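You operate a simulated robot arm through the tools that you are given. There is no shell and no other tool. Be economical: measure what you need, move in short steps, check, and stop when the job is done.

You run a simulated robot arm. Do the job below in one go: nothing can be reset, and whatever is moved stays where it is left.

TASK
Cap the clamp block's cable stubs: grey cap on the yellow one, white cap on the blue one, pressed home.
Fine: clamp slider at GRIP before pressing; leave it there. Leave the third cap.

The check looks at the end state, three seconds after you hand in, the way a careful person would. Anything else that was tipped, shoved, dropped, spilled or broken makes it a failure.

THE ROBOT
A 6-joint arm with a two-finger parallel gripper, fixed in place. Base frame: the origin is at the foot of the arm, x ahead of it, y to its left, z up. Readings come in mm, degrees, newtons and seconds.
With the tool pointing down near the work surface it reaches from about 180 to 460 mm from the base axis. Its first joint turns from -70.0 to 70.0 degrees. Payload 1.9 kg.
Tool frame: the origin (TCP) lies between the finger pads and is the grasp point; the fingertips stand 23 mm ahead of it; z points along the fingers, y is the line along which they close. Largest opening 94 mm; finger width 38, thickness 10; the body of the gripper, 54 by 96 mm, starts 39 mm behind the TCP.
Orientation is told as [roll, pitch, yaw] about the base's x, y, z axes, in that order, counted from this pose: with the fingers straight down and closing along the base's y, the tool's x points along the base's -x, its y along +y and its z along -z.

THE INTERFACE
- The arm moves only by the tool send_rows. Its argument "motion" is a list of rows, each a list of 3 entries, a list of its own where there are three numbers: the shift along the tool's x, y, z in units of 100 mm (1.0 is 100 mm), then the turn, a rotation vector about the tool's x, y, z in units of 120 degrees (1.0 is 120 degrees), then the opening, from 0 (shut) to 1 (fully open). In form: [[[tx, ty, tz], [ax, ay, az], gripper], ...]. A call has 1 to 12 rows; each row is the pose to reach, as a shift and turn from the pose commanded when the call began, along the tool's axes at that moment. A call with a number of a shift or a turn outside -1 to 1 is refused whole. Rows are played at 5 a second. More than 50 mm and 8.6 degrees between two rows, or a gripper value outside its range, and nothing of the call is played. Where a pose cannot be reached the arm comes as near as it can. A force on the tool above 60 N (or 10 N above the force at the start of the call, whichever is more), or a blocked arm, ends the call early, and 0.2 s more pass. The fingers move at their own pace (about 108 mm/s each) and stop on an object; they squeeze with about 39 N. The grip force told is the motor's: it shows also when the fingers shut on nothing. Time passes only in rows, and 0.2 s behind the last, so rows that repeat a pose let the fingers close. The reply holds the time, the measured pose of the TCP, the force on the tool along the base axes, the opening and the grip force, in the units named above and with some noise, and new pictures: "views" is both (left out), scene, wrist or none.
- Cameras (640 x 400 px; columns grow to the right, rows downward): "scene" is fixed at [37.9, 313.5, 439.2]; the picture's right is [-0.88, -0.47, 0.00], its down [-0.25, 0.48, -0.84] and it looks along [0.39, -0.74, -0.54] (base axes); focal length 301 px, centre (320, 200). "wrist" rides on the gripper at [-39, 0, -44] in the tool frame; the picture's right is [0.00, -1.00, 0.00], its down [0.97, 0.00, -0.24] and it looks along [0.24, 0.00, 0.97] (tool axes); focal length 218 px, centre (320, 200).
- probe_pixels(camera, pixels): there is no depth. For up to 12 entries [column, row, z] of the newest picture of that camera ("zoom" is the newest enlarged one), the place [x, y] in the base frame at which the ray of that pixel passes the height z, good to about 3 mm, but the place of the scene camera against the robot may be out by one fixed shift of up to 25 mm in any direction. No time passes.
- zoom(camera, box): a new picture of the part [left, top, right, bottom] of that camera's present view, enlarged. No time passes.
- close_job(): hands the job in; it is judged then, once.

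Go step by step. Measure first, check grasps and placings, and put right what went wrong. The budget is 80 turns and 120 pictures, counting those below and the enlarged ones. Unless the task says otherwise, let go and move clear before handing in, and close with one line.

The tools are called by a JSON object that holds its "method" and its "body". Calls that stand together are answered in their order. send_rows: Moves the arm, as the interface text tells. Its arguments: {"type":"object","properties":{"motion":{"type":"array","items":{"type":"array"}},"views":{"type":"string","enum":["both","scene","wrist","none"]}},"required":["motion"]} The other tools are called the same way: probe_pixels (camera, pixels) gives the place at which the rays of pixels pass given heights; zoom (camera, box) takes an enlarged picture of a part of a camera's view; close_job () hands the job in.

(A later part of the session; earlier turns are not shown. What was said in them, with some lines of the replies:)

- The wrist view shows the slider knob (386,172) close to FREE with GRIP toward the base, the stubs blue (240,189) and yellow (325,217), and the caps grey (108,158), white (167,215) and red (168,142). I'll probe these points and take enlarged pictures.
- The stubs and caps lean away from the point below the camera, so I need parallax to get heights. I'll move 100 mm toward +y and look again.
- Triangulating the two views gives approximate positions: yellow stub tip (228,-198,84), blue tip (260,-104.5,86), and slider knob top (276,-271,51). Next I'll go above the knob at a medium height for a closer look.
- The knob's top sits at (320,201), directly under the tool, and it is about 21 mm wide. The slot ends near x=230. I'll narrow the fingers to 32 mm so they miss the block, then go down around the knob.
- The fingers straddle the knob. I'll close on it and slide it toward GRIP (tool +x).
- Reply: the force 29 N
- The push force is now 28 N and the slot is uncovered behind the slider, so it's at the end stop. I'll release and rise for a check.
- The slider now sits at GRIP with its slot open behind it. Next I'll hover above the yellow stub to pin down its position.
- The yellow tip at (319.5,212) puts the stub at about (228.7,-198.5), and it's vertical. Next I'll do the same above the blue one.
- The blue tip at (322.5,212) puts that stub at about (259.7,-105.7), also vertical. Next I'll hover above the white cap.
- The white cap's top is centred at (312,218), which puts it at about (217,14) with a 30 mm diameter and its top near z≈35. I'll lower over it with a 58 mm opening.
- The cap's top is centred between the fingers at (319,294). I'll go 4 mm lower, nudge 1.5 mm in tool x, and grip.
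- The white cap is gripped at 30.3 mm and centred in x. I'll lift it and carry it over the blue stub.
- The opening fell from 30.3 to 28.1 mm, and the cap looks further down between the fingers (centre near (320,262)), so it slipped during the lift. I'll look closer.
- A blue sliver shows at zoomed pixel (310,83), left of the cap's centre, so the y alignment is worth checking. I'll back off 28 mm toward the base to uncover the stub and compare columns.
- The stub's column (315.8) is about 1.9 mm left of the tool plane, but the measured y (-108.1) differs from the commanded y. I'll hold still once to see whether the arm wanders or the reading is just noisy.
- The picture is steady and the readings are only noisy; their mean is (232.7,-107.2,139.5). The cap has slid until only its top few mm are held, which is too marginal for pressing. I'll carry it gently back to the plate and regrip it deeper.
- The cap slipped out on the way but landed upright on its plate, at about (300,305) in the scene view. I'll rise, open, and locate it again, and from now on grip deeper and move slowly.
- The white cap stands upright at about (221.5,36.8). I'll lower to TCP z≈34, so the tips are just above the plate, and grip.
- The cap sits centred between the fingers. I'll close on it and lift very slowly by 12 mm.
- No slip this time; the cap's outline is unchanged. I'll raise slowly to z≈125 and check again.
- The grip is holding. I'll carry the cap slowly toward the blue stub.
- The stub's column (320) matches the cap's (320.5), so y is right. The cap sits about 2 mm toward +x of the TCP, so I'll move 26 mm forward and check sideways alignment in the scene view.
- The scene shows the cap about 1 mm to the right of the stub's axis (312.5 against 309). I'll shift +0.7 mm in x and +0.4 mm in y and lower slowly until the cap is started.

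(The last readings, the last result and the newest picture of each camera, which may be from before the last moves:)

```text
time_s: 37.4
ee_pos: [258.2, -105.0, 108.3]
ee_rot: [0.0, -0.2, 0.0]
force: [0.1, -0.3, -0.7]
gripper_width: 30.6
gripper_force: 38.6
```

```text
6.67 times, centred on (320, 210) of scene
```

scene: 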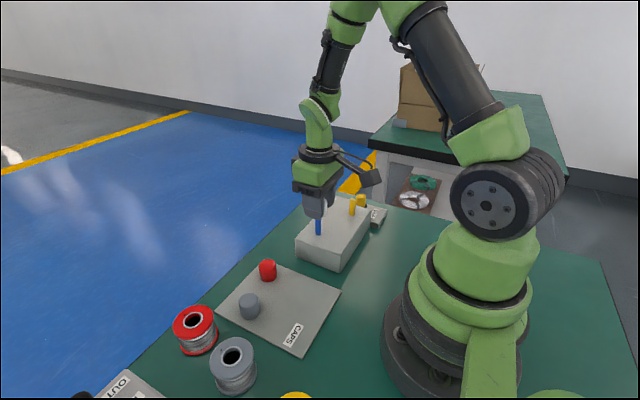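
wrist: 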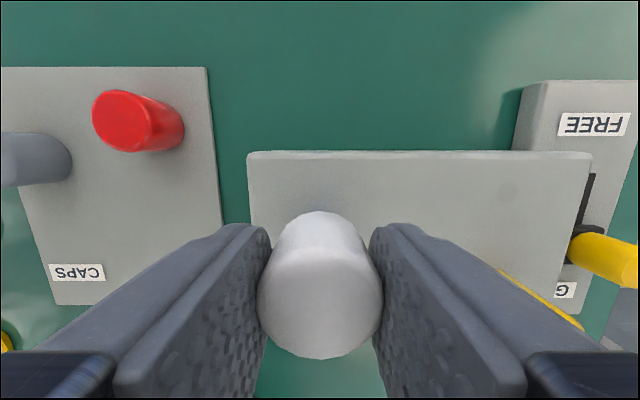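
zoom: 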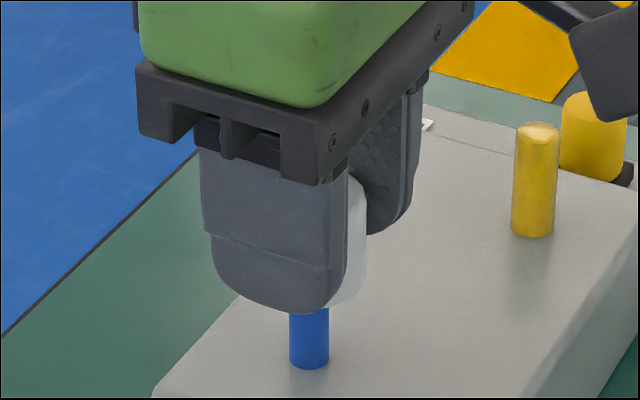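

There's no contact force yet and the alignment looks good. I'll keep lowering in small steps.

{"method": "send_rows", "body": {"motion": [[[0, 0, 0.02], [0, 0, 0], 0], [[0, 0, 0.04], [0, 0, 0], 0], [[0, 0, 0.06], [0, 0, 0], 0], [[0, 0, 0.08], [0, 0, 0], 0], [[0, 0, 0.1], [0, 0, 0], 0], [[0, 0, 0.1], [0, 0, 0], 0]], "views": "wrist"}}

{"method": "zoom", "body": {"camera": "scene", "box": [290, 180, 350, 240]}}

```text
time_s: 38.8
ee_pos: [258.3, -105.1, 99.2]
ee_rot: [-0.1, -0.2, 0.0]
force: [-0.6, -0.3, -0.6]
gripper_width: 30.1
gripper_force: 39.6
```

wrist: 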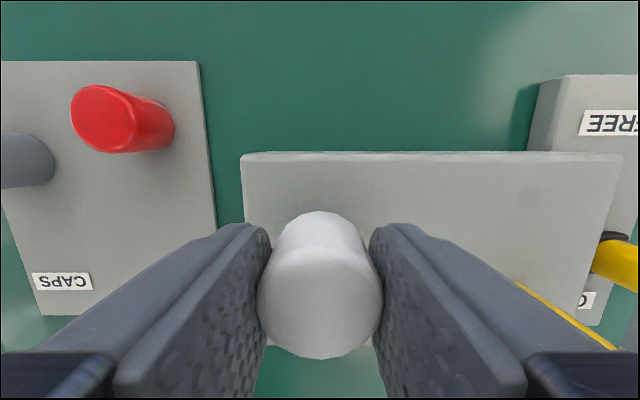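

```text
6.67 times, centred on (320, 210) of scene
```

zoom: 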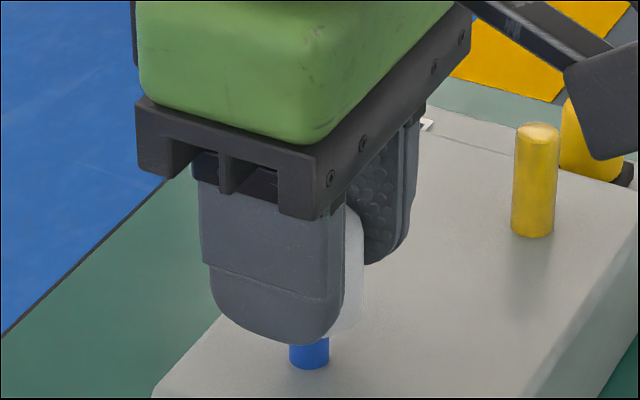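

The cap is now well over the stub with no resistance. I'll keep lowering and watch the force.

{"method": "send_rows", "body": {"motion": [[[0, 0, 0.02], [0, 0, 0], 0], [[0, 0, 0.04], [0, 0, 0], 0], [[0, 0, 0.06], [0, 0, 0], 0], [[0, 0, 0.08], [0, 0, 0], 0], [[0, 0, 0.1], [0, 0, 0], 0], [[0, 0, 0.12], [0, 0, 0], 0], [[0, 0, 0.12], [0, 0, 0], 0]], "views": "wrist"}}

{"method": "zoom", "body": {"camera": "scene", "box": [290, 180, 350, 240]}}

```text
time_s: 40.4
ee_pos: [259.4, -103.9, 85.9]
ee_rot: [0.0, -0.2, 0.0]
force: [-0.5, -1.6, 2.3]
gripper_width: 30.9
gripper_force: 39.1
```

wrist: 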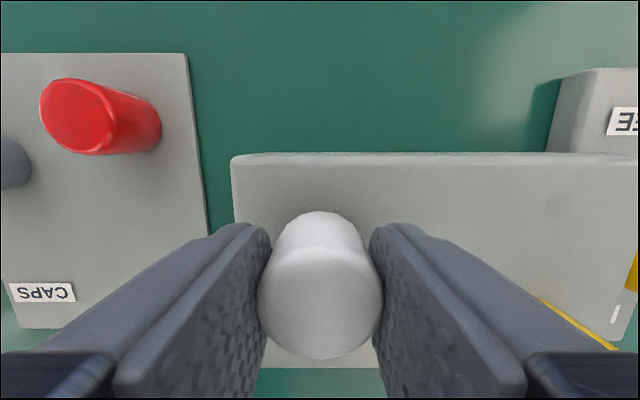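

```text
6.67 times, centred on (320, 210) of scene
```

zoom: 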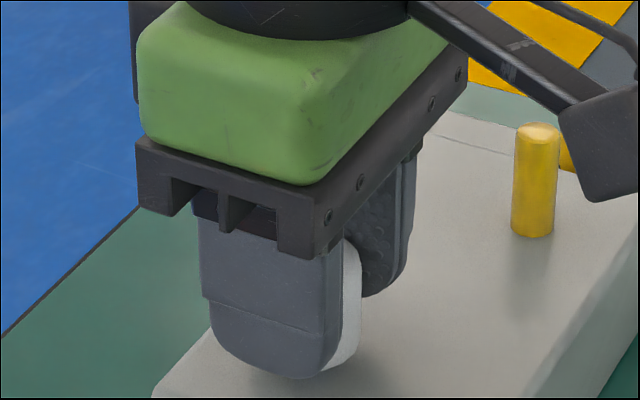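

A slight force has begun (2.3 N). I'll keep pressing in 1 mm steps.

{"method": "send_rows", "body": {"motion": [[[0, 0, 0.01], [0, 0, 0], 0], [[0, 0, 0.02], [0, 0, 0], 0], [[0, 0, 0.03], [0, 0, 0], 0], [[0, 0, 0.04], [0, 0, 0], 0], [[0, 0, 0.05], [0, 0, 0], 0], [[0, 0, 0.05], [0, 0, 0], 0]], "views": "wrist"}}

{"method": "zoom", "body": {"camera": "scene", "box": [290, 180, 350, 240]}}

```text
time_s: 41.8
ee_pos: [258.5, -104.1, 80.1]
ee_rot: [-0.2, -0.1, -0.2]
force: [-0.6, 0.0, 2.5]
gripper_width: 30.8
gripper_force: 39.0
```

wrist: 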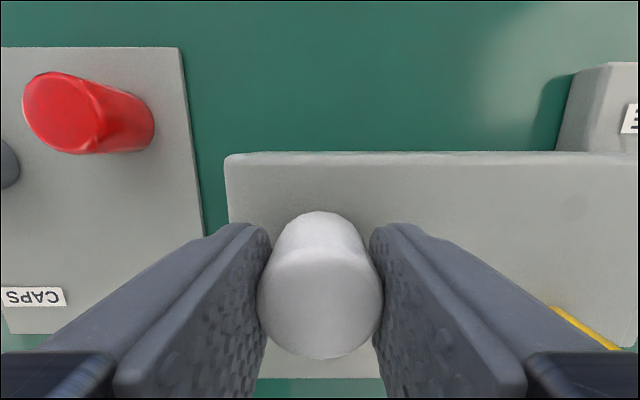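

```text
6.67 times, centred on (320, 210) of scene
```

zoom: 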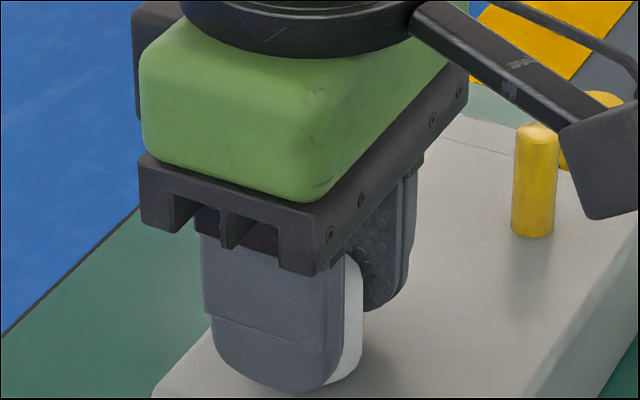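

The force is still light (2.5 N) and the cap isn't slipping in the grip. I'll press further in 1 mm steps.

{"method": "send_rows", "body": {"motion": [[[0, 0, 0.01], [0, 0, 0], 0], [[0, 0, 0.02], [0, 0, 0], 0], [[0, 0, 0.03], [0, 0, 0], 0], [[0, 0, 0.04], [0, 0, 0], 0], [[0, 0, 0.05], [0, 0, 0], 0], [[0, 0, 0.05], [0, 0, 0], 0]], "views": "wrist"}}

{"method": "zoom", "body": {"camera": "scene", "box": [290, 180, 350, 240]}}

```text
time_s: 43.2
ee_pos: [258.3, -104.8, 75.6]
ee_rot: [-0.1, -0.2, 0.0]
force: [0.1, 13.5, 27.3]
gripper_width: 30.4
gripper_force: 39.1
```

wrist: 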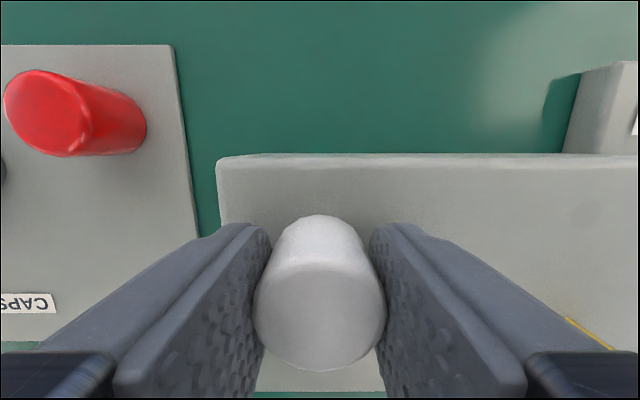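

```text
6.67 times, centred on (320, 210) of scene
```

zoom: 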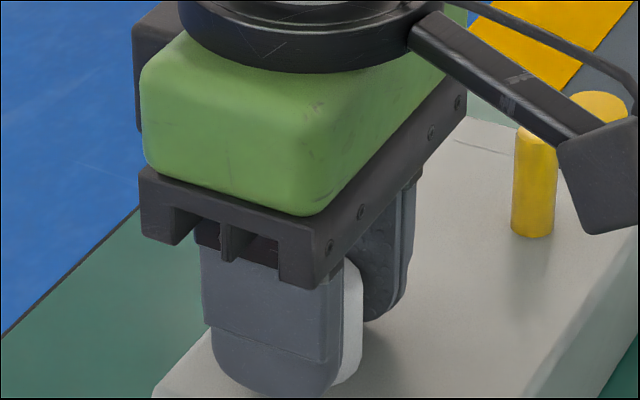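

The force rose to 27 N and the cap slid up a little in the grip, so it has met firm resistance. I'll release, rise, and inspect, then press on the top with shut fingers.

{"method": "send_rows", "body": {"motion": [[[0, 0, 0], [0, 0, 0], 0.45], [[0, 0, 0], [0, 0, 0], 0.5], [[0, 0, -0.1], [0, 0, 0], 0.5], [[0, 0, -0.3], [0, 0, 0], 0.5], [[0, 0, -0.5], [0, 0, 0], 0.5], [[0, 0, -0.6], [0, 0, 0], 0.5], [[0, 0, -0.6], [0, 0, 0], 0.5]], "views": "wrist"}}

{"method": "zoom", "body": {"camera": "scene", "box": [290, 180, 350, 240]}}

```text
time_s: 44.8
ee_pos: [259.4, -104.7, 135.6]
ee_rot: [-0.1, -0.1, 0.1]
force: [0.5, 0.0, 0.0]
gripper_width: 47.1
gripper_force: 0.1
```

wrist: 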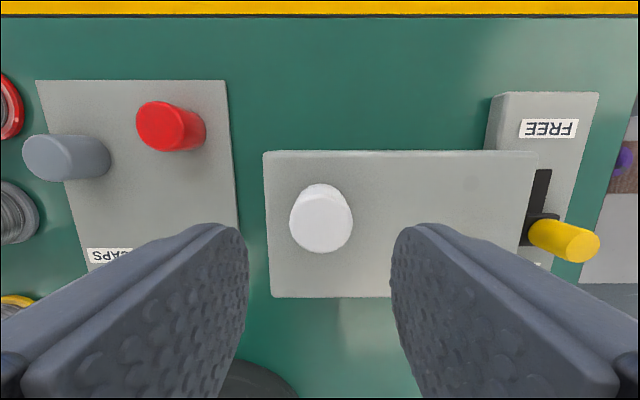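

```text
6.67 times, centred on (320, 210) of scene
```

zoom: 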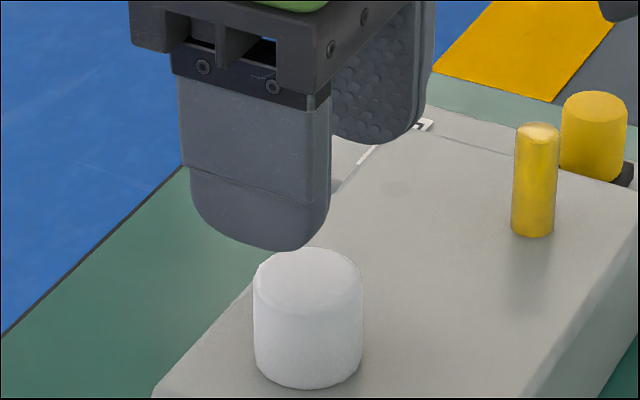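

The white cap stands upright almost flush with the block. I'll shut the fingers and press on its top until the force is firm.

{"method": "send_rows", "body": {"motion": [[[-0.01, 0, 0], [0, 0, 0], 0], [[-0.01, 0, 0.1], [0, 0, 0], 0], [[-0.01, 0, 0.2], [0, 0, 0], 0], [[-0.01, 0, 0.28], [0, 0, 0], 0], [[-0.01, 0, 0.31], [0, 0, 0], 0], [[-0.01, 0, 0.33], [0, 0, 0], 0], [[-0.01, 0, 0.34], [0, 0, 0], 0], [[-0.01, 0, 0.35], [0, 0, 0], 0], [[-0.01, 0, 0.36], [0, 0, 0], 0]], "views": "none"}}

{"method": "zoom", "body": {"camera": "scene", "box": [290, 180, 350, 240]}}

```text
time_s: 46.7
ee_pos: [259.8, -105.3, 103.3]
ee_rot: [0.0, -0.1, -0.2]
force: [-4.2, 2.6, 18.1]
gripper_width: 0.2
gripper_force: 39.5
stopped in row 9: the force on the tool passed its limit (the readings are from after the stop); the commanded pose is now the measured one
```

```text
6.67 times, centred on (320, 210) of scene
```

zoom: 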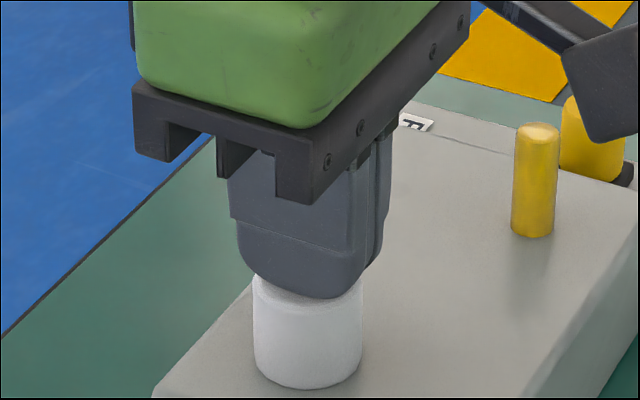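

The press passed 60 N and the cap didn't move, so it is home. I'll rise and go over to the grey cap.

{"method": "send_rows", "body": {"motion": [[[0, 0, -0.2], [0, 0, 0], 0], [[0, 0, -0.4], [0, 0, 0], 0], [[0, 0.4, -0.4], [0, 0, 0], 0.5], [[-0.1, 0.8, -0.4], [0, 0, 0], 1], [[-0.3, 1.0, -0.4], [0, 0, 0], 1]], "views": "none"}}

{"method": "send_rows", "body": {"motion": [[[0, 0.4, -0.1], [0, 0, 0], 1], [[0, 0.72, -0.1], [0, 0, 0], 1], [[0, 0.72, -0.1], [0, 0, 0], 1]], "views": "both"}}

{"method": "zoom", "body": {"camera": "wrist", "box": [220, 120, 420, 245]}}

{"method": "zoom", "body": {"camera": "scene", "box": [280, 180, 360, 260]}}

```text
time_s: 47.9
ee_pos: [288.5, -4.3, 142.9]
ee_rot: [-0.1, -0.2, -0.1]
force: [-0.5, -0.5, -0.2]
gripper_width: 94.0
gripper_force: 0.0
```

```text
time_s: 48.7
ee_pos: [288.5, 68.2, 149.9]
ee_rot: [-0.1, -0.1, -0.2]
force: [-0.8, -0.1, 0.5]
gripper_width: 94.0
gripper_force: 0.1
```

scene: 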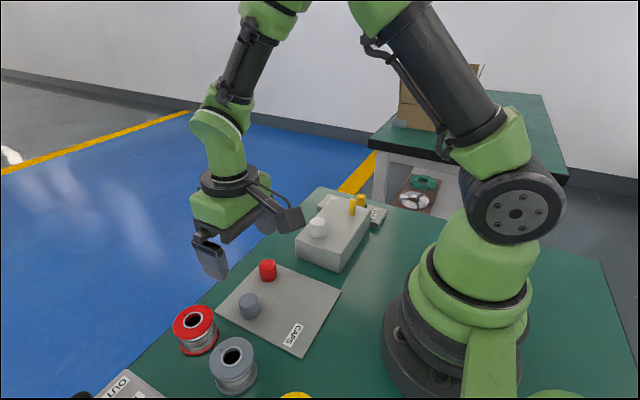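
wrist: 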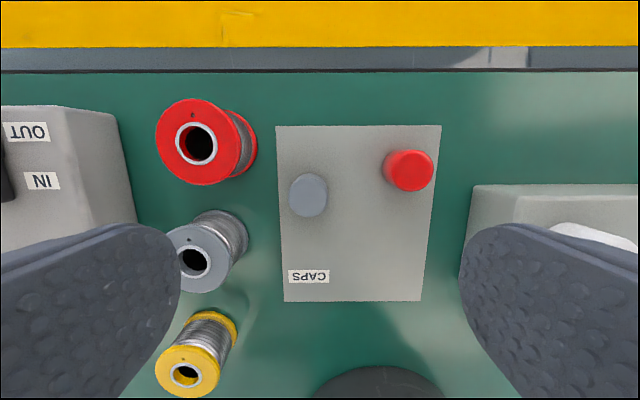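

```text
3.20 times, centred on (320, 182) of wrist
```

zoom: 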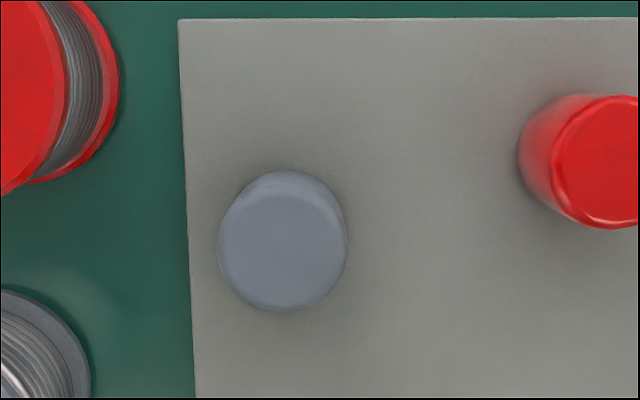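

```text
5.00 times, centred on (320, 220) of scene
```

zoom: 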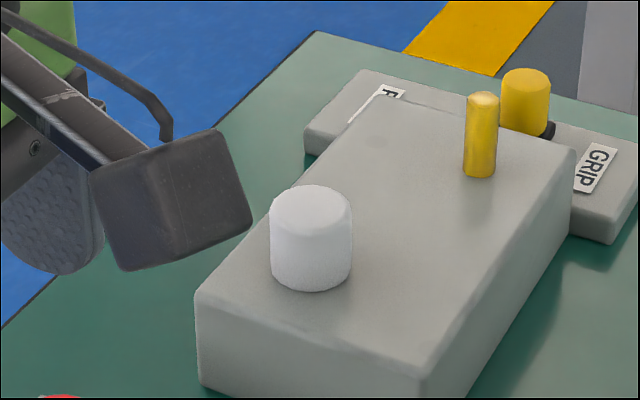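

The white cap sits flush on the block and the slider is still at GRIP. The grey cap's top at (308,198) puts it at about (289.3,76.9). I'll lower over it with a 47 mm opening, keeping clear of the spools.

{"method": "send_rows", "body": {"motion": [[[-0.008, 0.087, 0.2], [0, 0, 0], 0.5], [[-0.008, 0.087, 0.4], [0, 0, 0], 0.5], [[-0.008, 0.087, 0.6], [0, 0, 0], 0.5], [[-0.008, 0.087, 0.8], [0, 0, 0], 0.5], [[-0.008, 0.087, 0.9], [0, 0, 0], 0.5], [[-0.008, 0.087, 0.9], [0, 0, 0], 0.5]], "views": "both"}}

```text
time_s: 50.1
ee_pos: [291.5, 77.3, 62.4]
ee_rot: [0.0, -0.1, -0.1]
force: [0.3, 0.1, -0.7]
gripper_width: 46.8
gripper_force: 0.0
```

scene: 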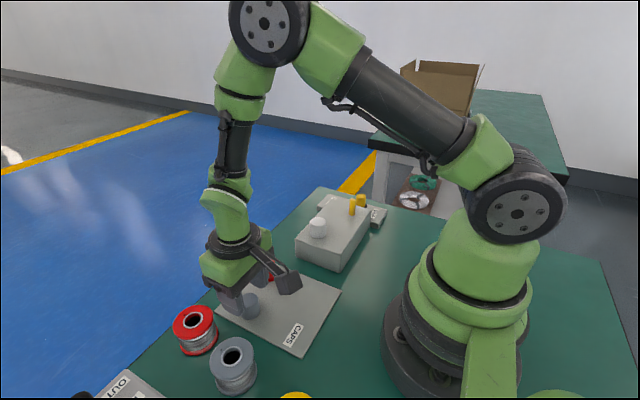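
wrist: 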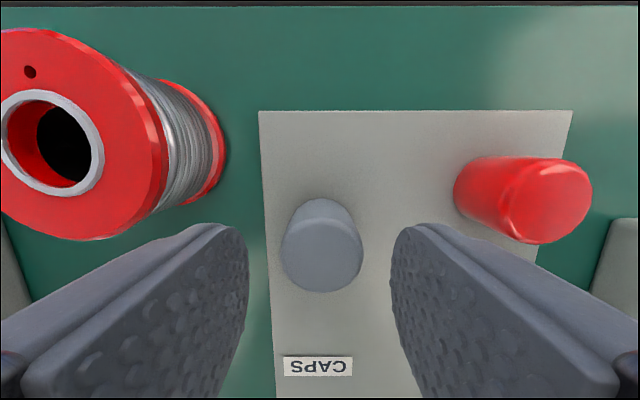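

The grey cap is centred between the fingers, about 2 mm ahead in x. I'll correct that, go down to z≈34, and close.

{"method": "send_rows", "body": {"motion": [[[-0.015, -0.005, 0.1], [0, 0, 0], 0.5], [[-0.015, -0.005, 0.18], [0, 0, 0], 0.5], [[-0.015, -0.005, 0.24], [0, 0, 0], 0.5], [[-0.015, -0.005, 0.27], [0, 0, 0], 0.5], [[-0.015, -0.005, 0.27], [0, 0, 0], 0.5], [[-0.015, -0.005, 0.27], [0, 0, 0], 0.2], [[-0.015, -0.005, 0.27], [0, 0, 0], 0], [[-0.015, -0.005, 0.27], [0, 0, 0], 0], [[-0.015, -0.005, 0.27], [0, 0, 0], 0]], "views": "both"}}

```text
time_s: 52.1
ee_pos: [293.8, 75.5, 35.2]
ee_rot: [0.0, -0.1, -0.3]
force: [-0.1, -0.1, 0.3]
gripper_width: 30.5
gripper_force: 38.7
```

scene: 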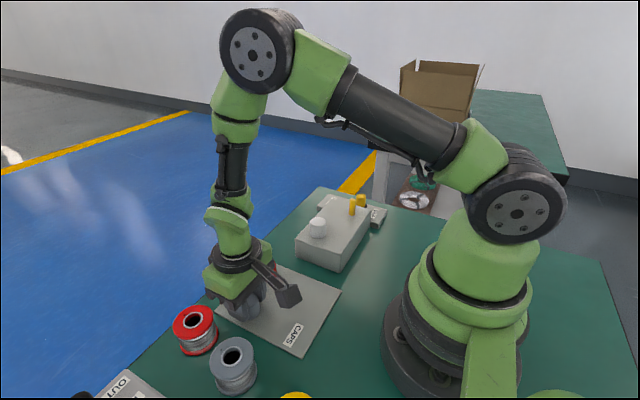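
wrist: 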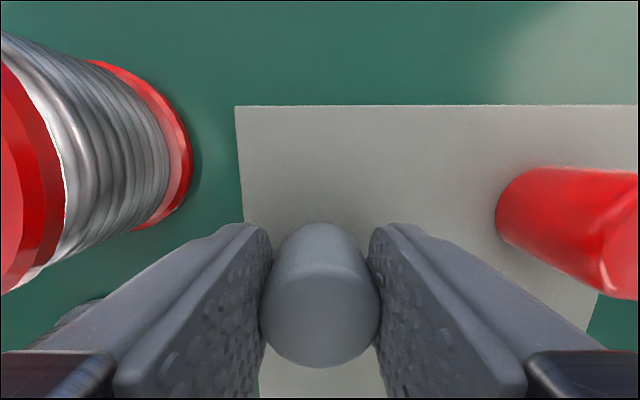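

The grey cap is gripped at 30.5 mm. I'll lift it slowly.

{"method": "send_rows", "body": {"motion": [[[0, 0, -0.02], [0, 0, 0], 0], [[0, 0, -0.05], [0, 0, 0], 0], [[0, 0, -0.1], [0, 0, 0], 0], [[0, 0, -0.18], [0, 0, 0], 0], [[0, 0, -0.26], [0, 0, 0], 0], [[0, 0, -0.34], [0, 0, 0], 0], [[0, 0, -0.42], [0, 0, 0], 0], [[0, 0, -0.5], [0, 0, 0], 0], [[0, 0, -0.58], [0, 0, 0], 0], [[0, 0, -0.66], [0, 0, 0], 0], [[0, 0, -0.72], [0, 0, 0], 0], [[0, 0, -0.75], [0, 0, 0], 0]], "views": "none"}}

{"method": "send_rows", "body": {"motion": [[[0, 0, -0.02], [0, 0, 0], 0], [[0, 0, -0.07], [0, 0, 0], 0], [[0, 0, -0.14], [0, 0, 0], 0], [[0, 0, -0.19], [0, 0, 0], 0], [[0, 0, -0.2], [0, 0, 0], 0], [[0.02, -0.02, -0.2], [0, 0, 0], 0], [[0.05, -0.07, -0.2], [0, 0, 0], 0], [[0.09, -0.14, -0.2], [0, 0, 0], 0], [[0.14, -0.21, -0.2], [0, 0, 0], 0], [[0.19, -0.28, -0.2], [0, 0, 0], 0], [[0.23, -0.34, -0.2], [0, 0, 0], 0], [[0.24, -0.36, -0.2], [0, 0, 0], 0]], "views": "wrist"}}

```text
time_s: 54.7
ee_pos: [292.1, 76.0, 109.9]
ee_rot: [0.0, -0.1, -0.2]
force: [-0.1, 0.2, -0.3]
gripper_width: 30.3
gripper_force: 38.9
```

```text
time_s: 57.3
ee_pos: [268.2, 38.4, 131.3]
ee_rot: [0.1, -0.1, -0.1]
force: [1.1, -0.2, 0.1]
gripper_width: 30.4
gripper_force: 38.9
```

wrist: 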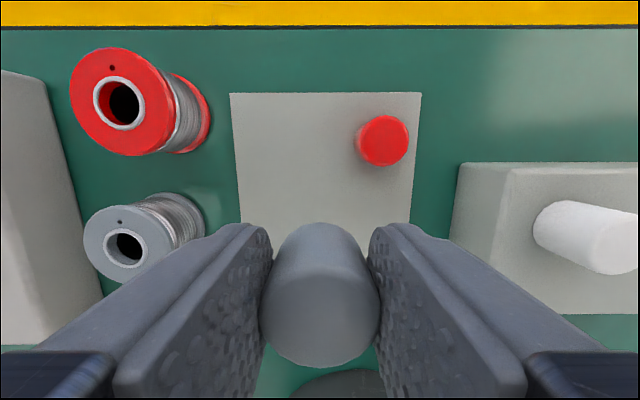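

The grip is holding with no slip. I'll carry the cap slowly toward the yellow stub along the near side, clear of the white cap.

{"method": "send_rows", "body": {"motion": [[[0.02, -0.02, 0], [0, 0, 0], 0], [[0.07, -0.07, 0], [0, 0, 0], 0], [[0.14, -0.14, 0], [0, 0, 0], 0], [[0.21, -0.21, 0], [0, 0, 0], 0], [[0.28, -0.28, 0], [0, 0, 0], 0], [[0.35, -0.35, 0], [0, 0, 0], 0], [[0.42, -0.42, 0], [0, 0, 0], 0], [[0.49, -0.49, 0], [0, 0, 0], 0], [[0.56, -0.56, 0], [0, 0, 0], 0], [[0.62, -0.62, 0], [0, 0, 0], 0], [[0.66, -0.66, 0], [0, 0, 0], 0], [[0.67, -0.67, 0], [0, 0, 0], 0]], "views": "none"}}

{"method": "send_rows", "body": {"motion": [[[0, -0.03, 0], [0, 0, 0], 0], [[0, -0.1, 0], [0, 0, 0], 0], [[0, -0.19, 0], [0, 0, 0], 0], [[0, -0.28, 0], [0, 0, 0], 0], [[0, -0.37, 0], [0, 0, 0], 0], [[0, -0.46, 0], [0, 0, 0], 0], [[0, -0.55, 0], [0, 0, 0], 0], [[0, -0.64, 0], [0, 0, 0], 0], [[0, -0.73, 0], [0, 0, 0], 0], [[0, -0.8, 0], [0, 0, 0], 0], [[0, -0.85, 0], [0, 0, 0], 0], [[0, -0.86, 0], [0, 0, 0], 0]], "views": "none"}}

{"method": "send_rows", "body": {"motion": [[[0, -0.03, 0], [0, 0, 0], 0], [[0, -0.1, 0], [0, 0, 0], 0], [[0, -0.18, 0], [0, 0, 0], 0], [[0, -0.27, 0], [0, 0, 0], 0], [[0, -0.36, 0], [0, 0, 0], 0], [[0, -0.45, 0], [0, 0, 0], 0], [[0, -0.54, 0], [0, 0, 0], 0], [[0, -0.63, 0], [0, 0, 0], 0], [[0, -0.72, 0], [0, 0, 0], 0], [[0, -0.79, 0], [0, 0, 0], 0], [[0, -0.835, 0], [0, 0, 0], 0], [[0, -0.84, 0], [0, 0, 0], 0]], "views": "wrist"}}

{"method": "zoom", "body": {"camera": "wrist", "box": [240, 170, 400, 370]}}

```text
time_s: 59.9
ee_pos: [200.9, -26.7, 128.8]
ee_rot: [0.0, -0.1, -0.3]
force: [-0.1, 0.9, 0.1]
gripper_width: 30.7
gripper_force: 38.8
```

```text
time_s: 62.5
ee_pos: [201.0, -113.4, 129.4]
ee_rot: [-0.1, 0.0, -0.2]
force: [-0.2, 0.1, 0.0]
gripper_width: 30.5
gripper_force: 38.9
```

```text
time_s: 65.1
ee_pos: [200.4, -196.7, 129.9]
ee_rot: [0.0, -0.1, -0.1]
force: [0.3, -0.4, -0.1]
gripper_width: 30.5
gripper_force: 39.3
```

wrist: 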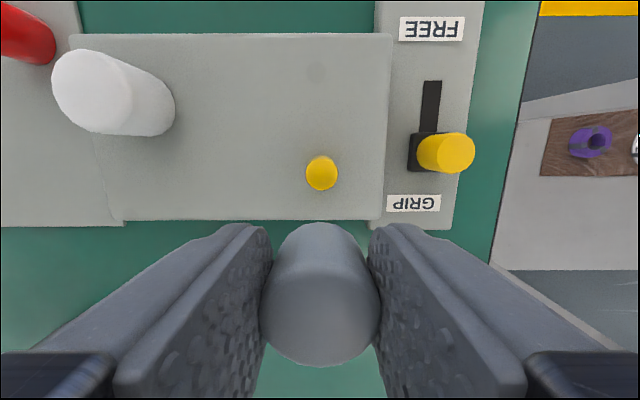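

```text
2.00 times, centred on (320, 270) of wrist
```

zoom: 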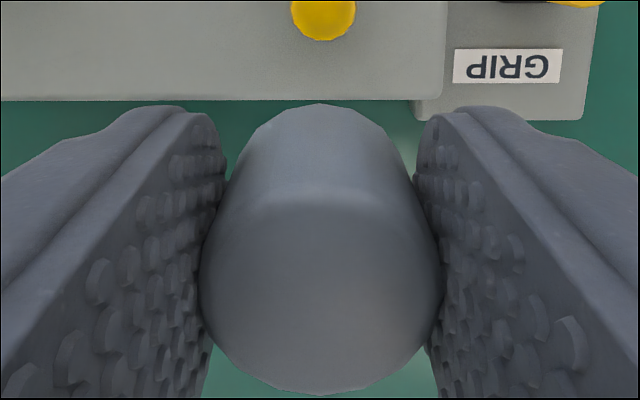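

The stub's column (321.5) against the cap's (320) calls for -0.6 mm in y. I'll move 29 mm forward over the stub and check in the scene view.

{"method": "send_rows", "body": {"motion": [[[-0.03, -0.003, 0], [0, 0, 0], 0], [[-0.09, -0.006, 0], [0, 0, 0], 0], [[-0.16, -0.006, 0], [0, 0, 0], 0], [[-0.22, -0.006, 0], [0, 0, 0], 0], [[-0.27, -0.006, 0], [0, 0, 0], 0], [[-0.29, -0.006, 0], [0, 0, 0], 0], [[-0.29, -0.006, 0], [0, 0, 0], 0]], "views": "wrist"}}

{"method": "zoom", "body": {"camera": "scene", "box": [320, 160, 380, 220]}}

{"method": "zoom", "body": {"camera": "wrist", "box": [240, 170, 400, 370]}}

```text
time_s: 66.7
ee_pos: [229.2, -198.7, 129.3]
ee_rot: [-0.1, -0.2, -0.1]
force: [0.2, 0.0, 0.5]
gripper_width: 30.3
gripper_force: 39.1
```

wrist: 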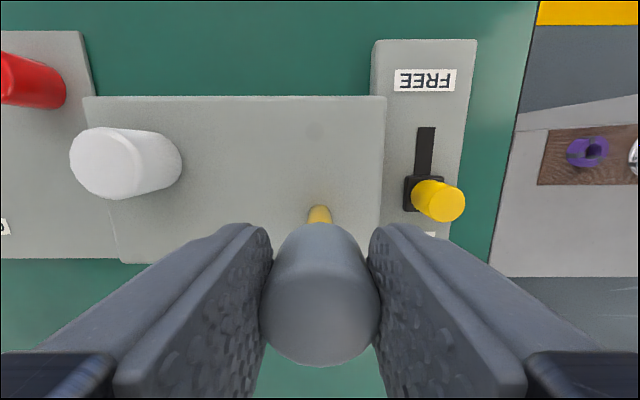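

```text
6.67 times, centred on (350, 190) of scene
```

zoom: 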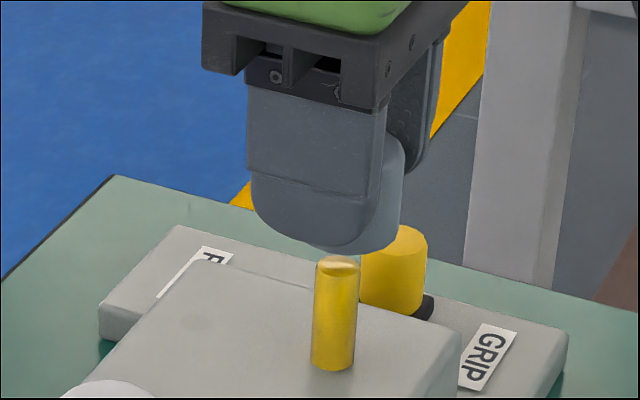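

```text
2.00 times, centred on (320, 270) of wrist
```

zoom: 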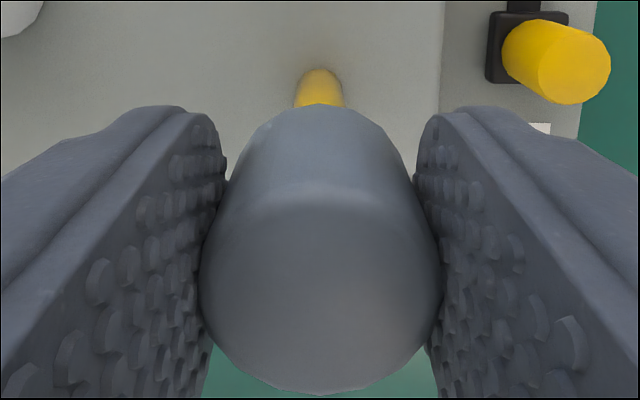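

In the scene the cap's axis (≈355) is about 12 zoomed px right of the stub's axis line (≈343), which means it's about 3.5 mm short in x. The wrist view agrees. I'll shift +3.3 mm and recheck.

{"method": "send_rows", "body": {"motion": [[[-0.015, 0, 0.02], [0, 0, 0], 0], [[-0.033, 0, 0.05], [0, 0, 0], 0], [[-0.033, 0, 0.08], [0, 0, 0], 0], [[-0.033, 0, 0.1], [0, 0, 0], 0], [[-0.033, 0, 0.1], [0, 0, 0], 0]], "views": "none"}}

{"method": "zoom", "body": {"camera": "scene", "box": [330, 170, 380, 220]}}

{"method": "zoom", "body": {"camera": "wrist", "box": [240, 170, 400, 370]}}

```text
time_s: 67.9
ee_pos: [232.1, -198.9, 120.2]
ee_rot: [0.1, -0.1, -0.2]
force: [-0.2, -0.7, -0.1]
gripper_width: 30.3
gripper_force: 39.2
```

```text
8.00 times, centred on (355, 195) of scene
```

zoom: 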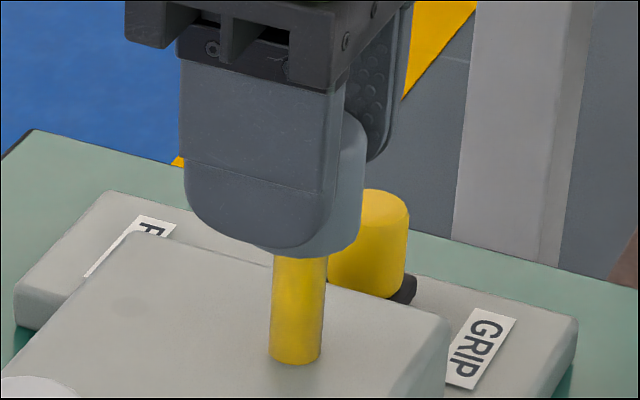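

```text
2.00 times, centred on (320, 270) of wrist
```

zoom: 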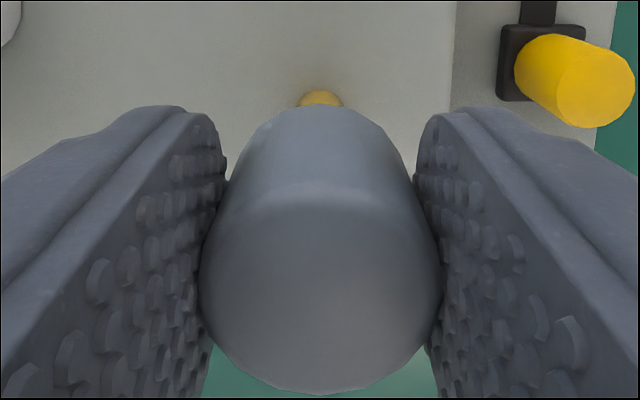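

The remaining offset is about 0.8 mm. I'll shift +0.7 mm in x and lower in small steps.

{"method": "send_rows", "body": {"motion": [[[-0.007, -0.001, 0.02], [0, 0, 0], 0], [[-0.007, -0.001, 0.04], [0, 0, 0], 0], [[-0.007, -0.001, 0.06], [0, 0, 0], 0], [[-0.007, -0.001, 0.08], [0, 0, 0], 0], [[-0.007, -0.001, 0.1], [0, 0, 0], 0], [[-0.007, -0.001, 0.12], [0, 0, 0], 0], [[-0.007, -0.001, 0.14], [0, 0, 0], 0], [[-0.007, -0.001, 0.15], [0, 0, 0], 0]], "views": "wrist"}}

{"method": "zoom", "body": {"camera": "scene", "box": [330, 170, 380, 220]}}

```text
time_s: 69.7
ee_pos: [234.1, -199.6, 104.3]
ee_rot: [0.0, -0.2, -0.3]
force: [-0.3, -0.2, 0.0]
gripper_width: 30.8
gripper_force: 39.1
```

wrist: 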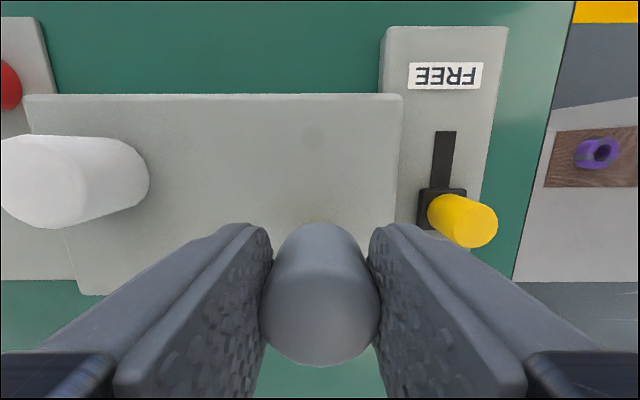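

```text
8.00 times, centred on (355, 195) of scene
```

zoom: 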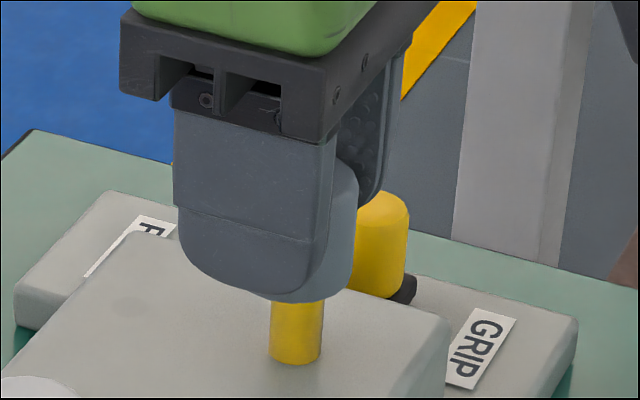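

The cap now reads about 1 mm too far left in the scene (294 against 298), with no contact force. I'll correct by 0.8 mm and keep lowering.

{"method": "send_rows", "body": {"motion": [[[0.008, 0.003, 0], [0, 0, 0], 0], [[0.008, 0.003, 0.02], [0, 0, 0], 0], [[0.008, 0.003, 0.04], [0, 0, 0], 0], [[0.008, 0.003, 0.06], [0, 0, 0], 0], [[0.008, 0.003, 0.08], [0, 0, 0], 0], [[0.008, 0.003, 0.08], [0, 0, 0], 0]], "views": "wrist"}}

{"method": "zoom", "body": {"camera": "scene", "box": [330, 170, 380, 220]}}

```text
time_s: 71.1
ee_pos: [233.5, -196.6, 96.8]
ee_rot: [-0.1, -0.1, -0.2]
force: [-0.2, 0.5, -0.5]
gripper_width: 30.3
gripper_force: 38.7
```

wrist: 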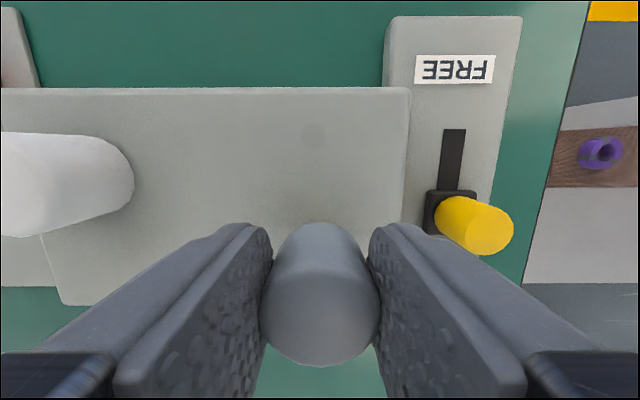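

```text
8.00 times, centred on (355, 195) of scene
```

zoom: 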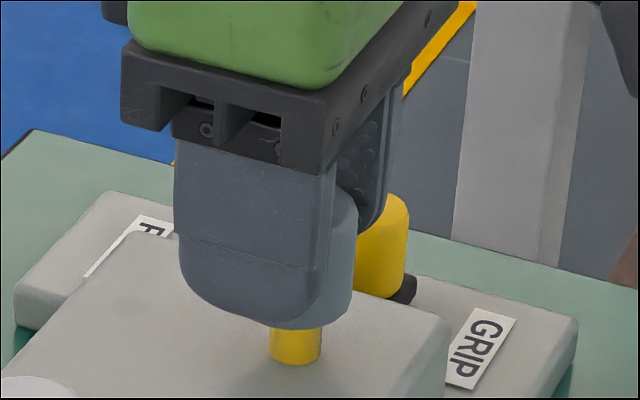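

The cap is now over the stub with no force on the tool. I'll continue down.

{"method": "send_rows", "body": {"motion": [[[0, 0, 0.02], [0, 0, 0], 0], [[0, 0, 0.04], [0, 0, 0], 0], [[0, 0, 0.06], [0, 0, 0], 0], [[0, 0, 0.08], [0, 0, 0], 0], [[0, 0, 0.1], [0, 0, 0], 0], [[0, 0, 0.11], [0, 0, 0], 0], [[0, 0, 0.12], [0, 0, 0], 0], [[0, 0, 0.12], [0, 0, 0], 0]], "views": "wrist"}}

{"method": "zoom", "body": {"camera": "scene", "box": [330, 170, 380, 220]}}

```text
time_s: 72.9
ee_pos: [232.3, -199.4, 84.6]
ee_rot: [-0.2, -0.2, -0.3]
force: [0.6, 0.5, 2.2]
gripper_width: 30.2
gripper_force: 39.0
```

wrist: 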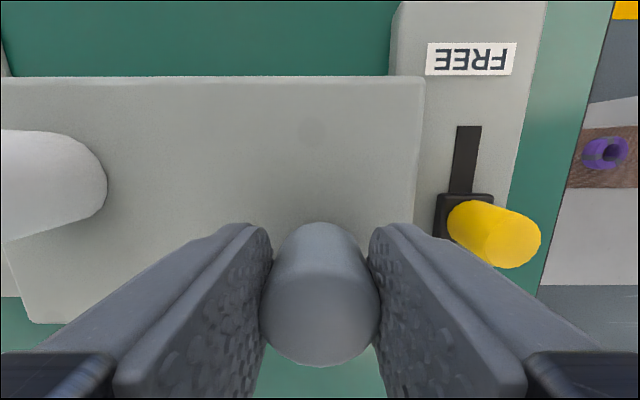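

```text
8.00 times, centred on (355, 195) of scene
```

zoom: 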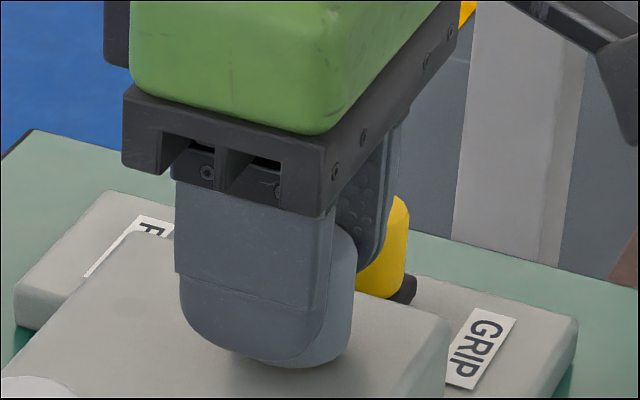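

The light friction (2.2 N) matches the white cap's insertion. I'll press on in 1 mm steps.

{"method": "send_rows", "body": {"motion": [[[0, 0, 0.01], [0, 0, 0], 0], [[0, 0, 0.02], [0, 0, 0], 0], [[0, 0, 0.03], [0, 0, 0], 0], [[0, 0, 0.04], [0, 0, 0], 0], [[0, 0, 0.05], [0, 0, 0], 0], [[0, 0, 0.06], [0, 0, 0], 0], [[0, 0, 0.07], [0, 0, 0], 0], [[0, 0, 0.08], [0, 0, 0], 0], [[0, 0, 0.08], [0, 0, 0], 0]], "views": "wrist"}}

{"method": "zoom", "body": {"camera": "scene", "box": [330, 170, 380, 220]}}

```text
time_s: 74.9
ee_pos: [233.5, -198.4, 78.2]
ee_rot: [-0.1, -0.2, -0.2]
force: [0.0, 10.6, 28.2]
gripper_width: 30.7
gripper_force: 39.3
```

wrist: 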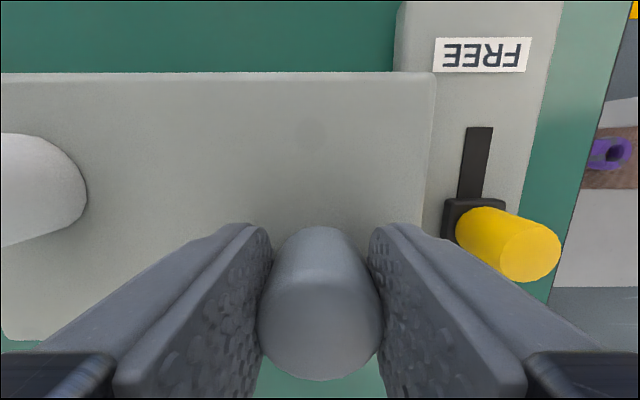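

```text
8.00 times, centred on (355, 195) of scene
```

zoom: 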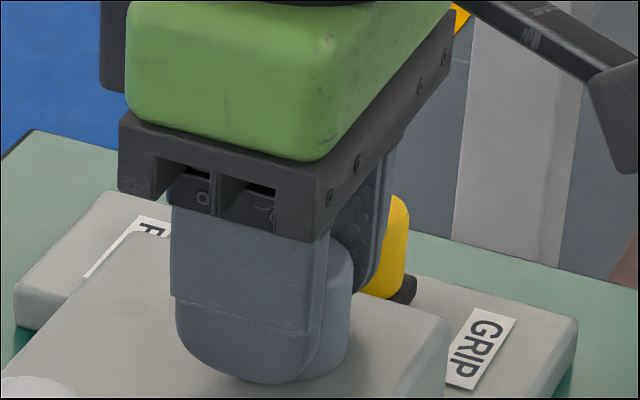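

The force rose to 28 N and the cap slid up slightly in the grip, so it has met its stop. I'll release and rise to inspect.

{"method": "send_rows", "body": {"motion": [[[0, 0, 0], [0, 0, 0], 0.45], [[0, 0, 0], [0, 0, 0], 0.5], [[0, 0, -0.1], [0, 0, 0], 0.5], [[0, 0, -0.3], [0, 0, 0], 0.5], [[0, 0, -0.5], [0, 0, 0], 0.5], [[0, 0, -0.6], [0, 0, 0], 0.5], [[0, 0, -0.6], [0, 0, 0], 0.5]], "views": "wrist"}}

{"method": "zoom", "body": {"camera": "scene", "box": [330, 170, 380, 220]}}

```text
time_s: 76.5
ee_pos: [231.8, -197.5, 136.6]
ee_rot: [0.0, -0.1, -0.1]
force: [-0.3, -0.1, 0.0]
gripper_width: 46.8
gripper_force: 0.0
```

wrist: 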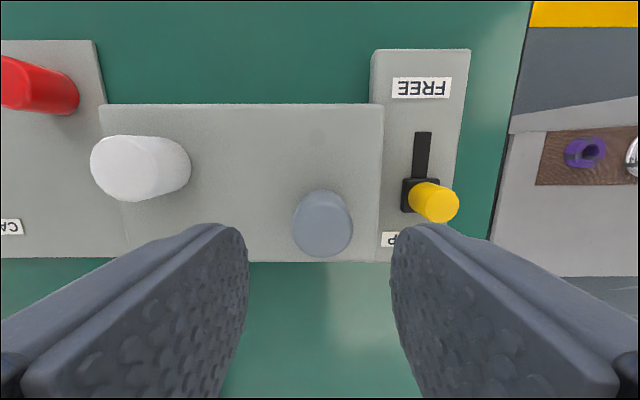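

```text
8.00 times, centred on (355, 195) of scene
```

zoom: 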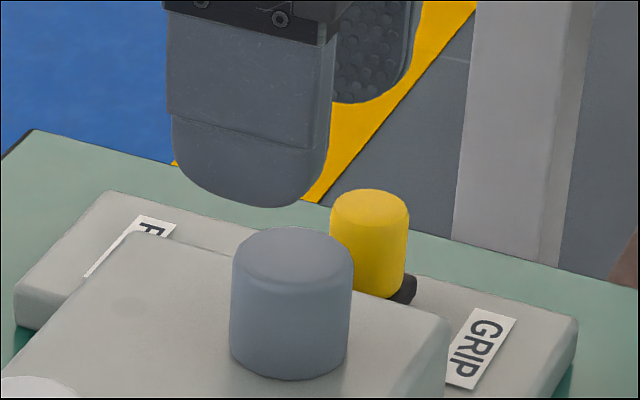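

The grey cap stands upright, nearly flush. I'll shut the fingers, centre over it, and press on the top.

{"method": "send_rows", "body": {"motion": [[[0.025, 0, 0], [0, 0, 0], 0], [[0.025, 0, 0.1], [0, 0, 0], 0], [[0.025, 0, 0.2], [0, 0, 0], 0], [[0.025, 0, 0.28], [0, 0, 0], 0], [[0.025, 0, 0.31], [0, 0, 0], 0], [[0.025, 0, 0.33], [0, 0, 0], 0], [[0.025, 0, 0.34], [0, 0, 0], 0], [[0.025, 0, 0.35], [0, 0, 0], 0], [[0.025, 0, 0.36], [0, 0, 0], 0], [[0.025, 0, 0.37], [0, 0, 0], 0]], "views": "none"}}

{"method": "zoom", "body": {"camera": "scene", "box": [330, 170, 380, 220]}}

```text
time_s: 78.5
ee_pos: [230.1, -197.0, 102.5]
ee_rot: [0.0, -0.3, -0.3]
force: [-4.3, 3.4, 16.4]
gripper_width: 0.0
gripper_force: 39.3
stopped in row 10: the force on the tool passed its limit (the readings are from after the stop); the commanded pose is now the measured one
```

```text
8.00 times, centred on (355, 195) of scene
```

zoom: 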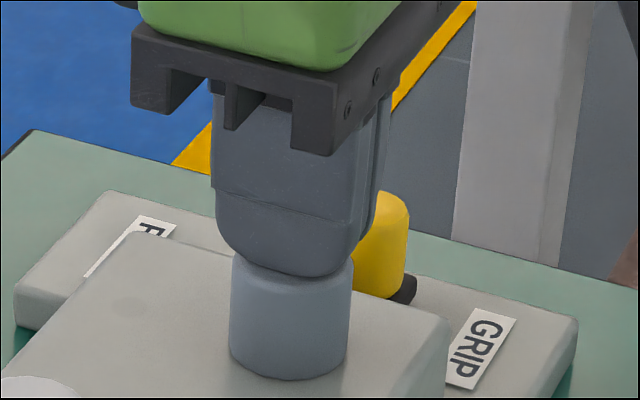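

The press passed 60 N with no further travel, so the grey cap is home at the same height as the white one. I'll rise clear and check everything.

{"method": "send_rows", "body": {"motion": [[[0, 0, -0.2], [0, 0, 0], 0], [[0, 0, -0.5], [0, 0, 0], 0], [[0, 0, -0.8], [0, 0, 0], 0.3], [[0.1, 0, -1], [0, 0, 0], 0.5], [[0.1, 0, -1], [0, 0, 0], 0.5]], "views": "both"}}

{"method": "zoom", "body": {"camera": "scene", "box": [280, 170, 400, 290]}}

```text
time_s: 79.7
ee_pos: [220.0, -197.9, 203.1]
ee_rot: [-0.1, -0.1, -0.3]
force: [0.0, 0.2, 1.5]
gripper_width: 46.9
gripper_force: 0.1
```

scene: 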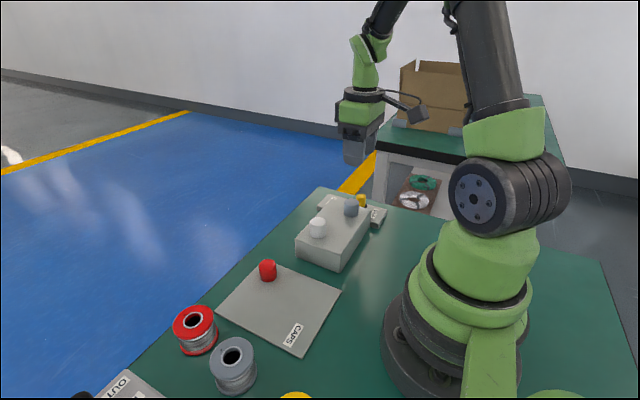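
wrist: 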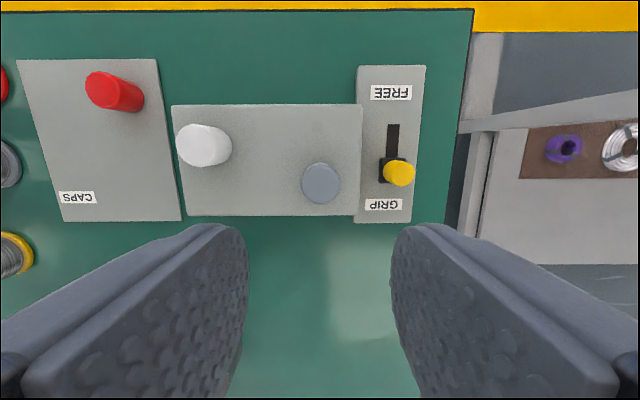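

```text
3.33 times, centred on (340, 230) of scene
```

zoom: 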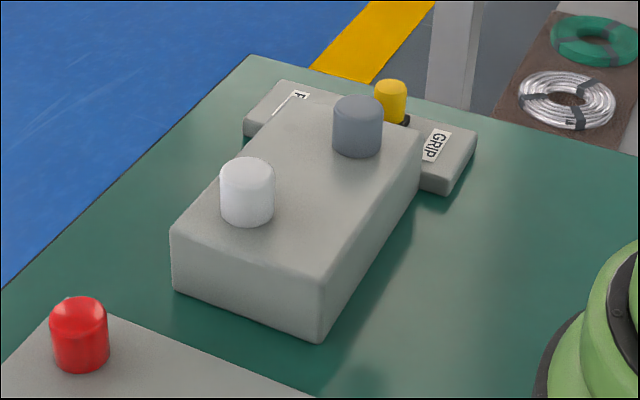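

Both caps sit flush and upright on the block (white on blue, grey on yellow). The slider is at GRIP, the red cap hasn't been touched, and the arm is clear, so I'm handing in.

{"method": "close_job", "body": {}}

```text
The job is handed in.
```

The grey cap is on the yellow stub and the white cap is on the blue one. Both are pressed home, the clamp slider is at GRIP, and the red cap was left alone; the white cap slipped from the gripper once on the way but landed upright on its plate, and I picked it up again.
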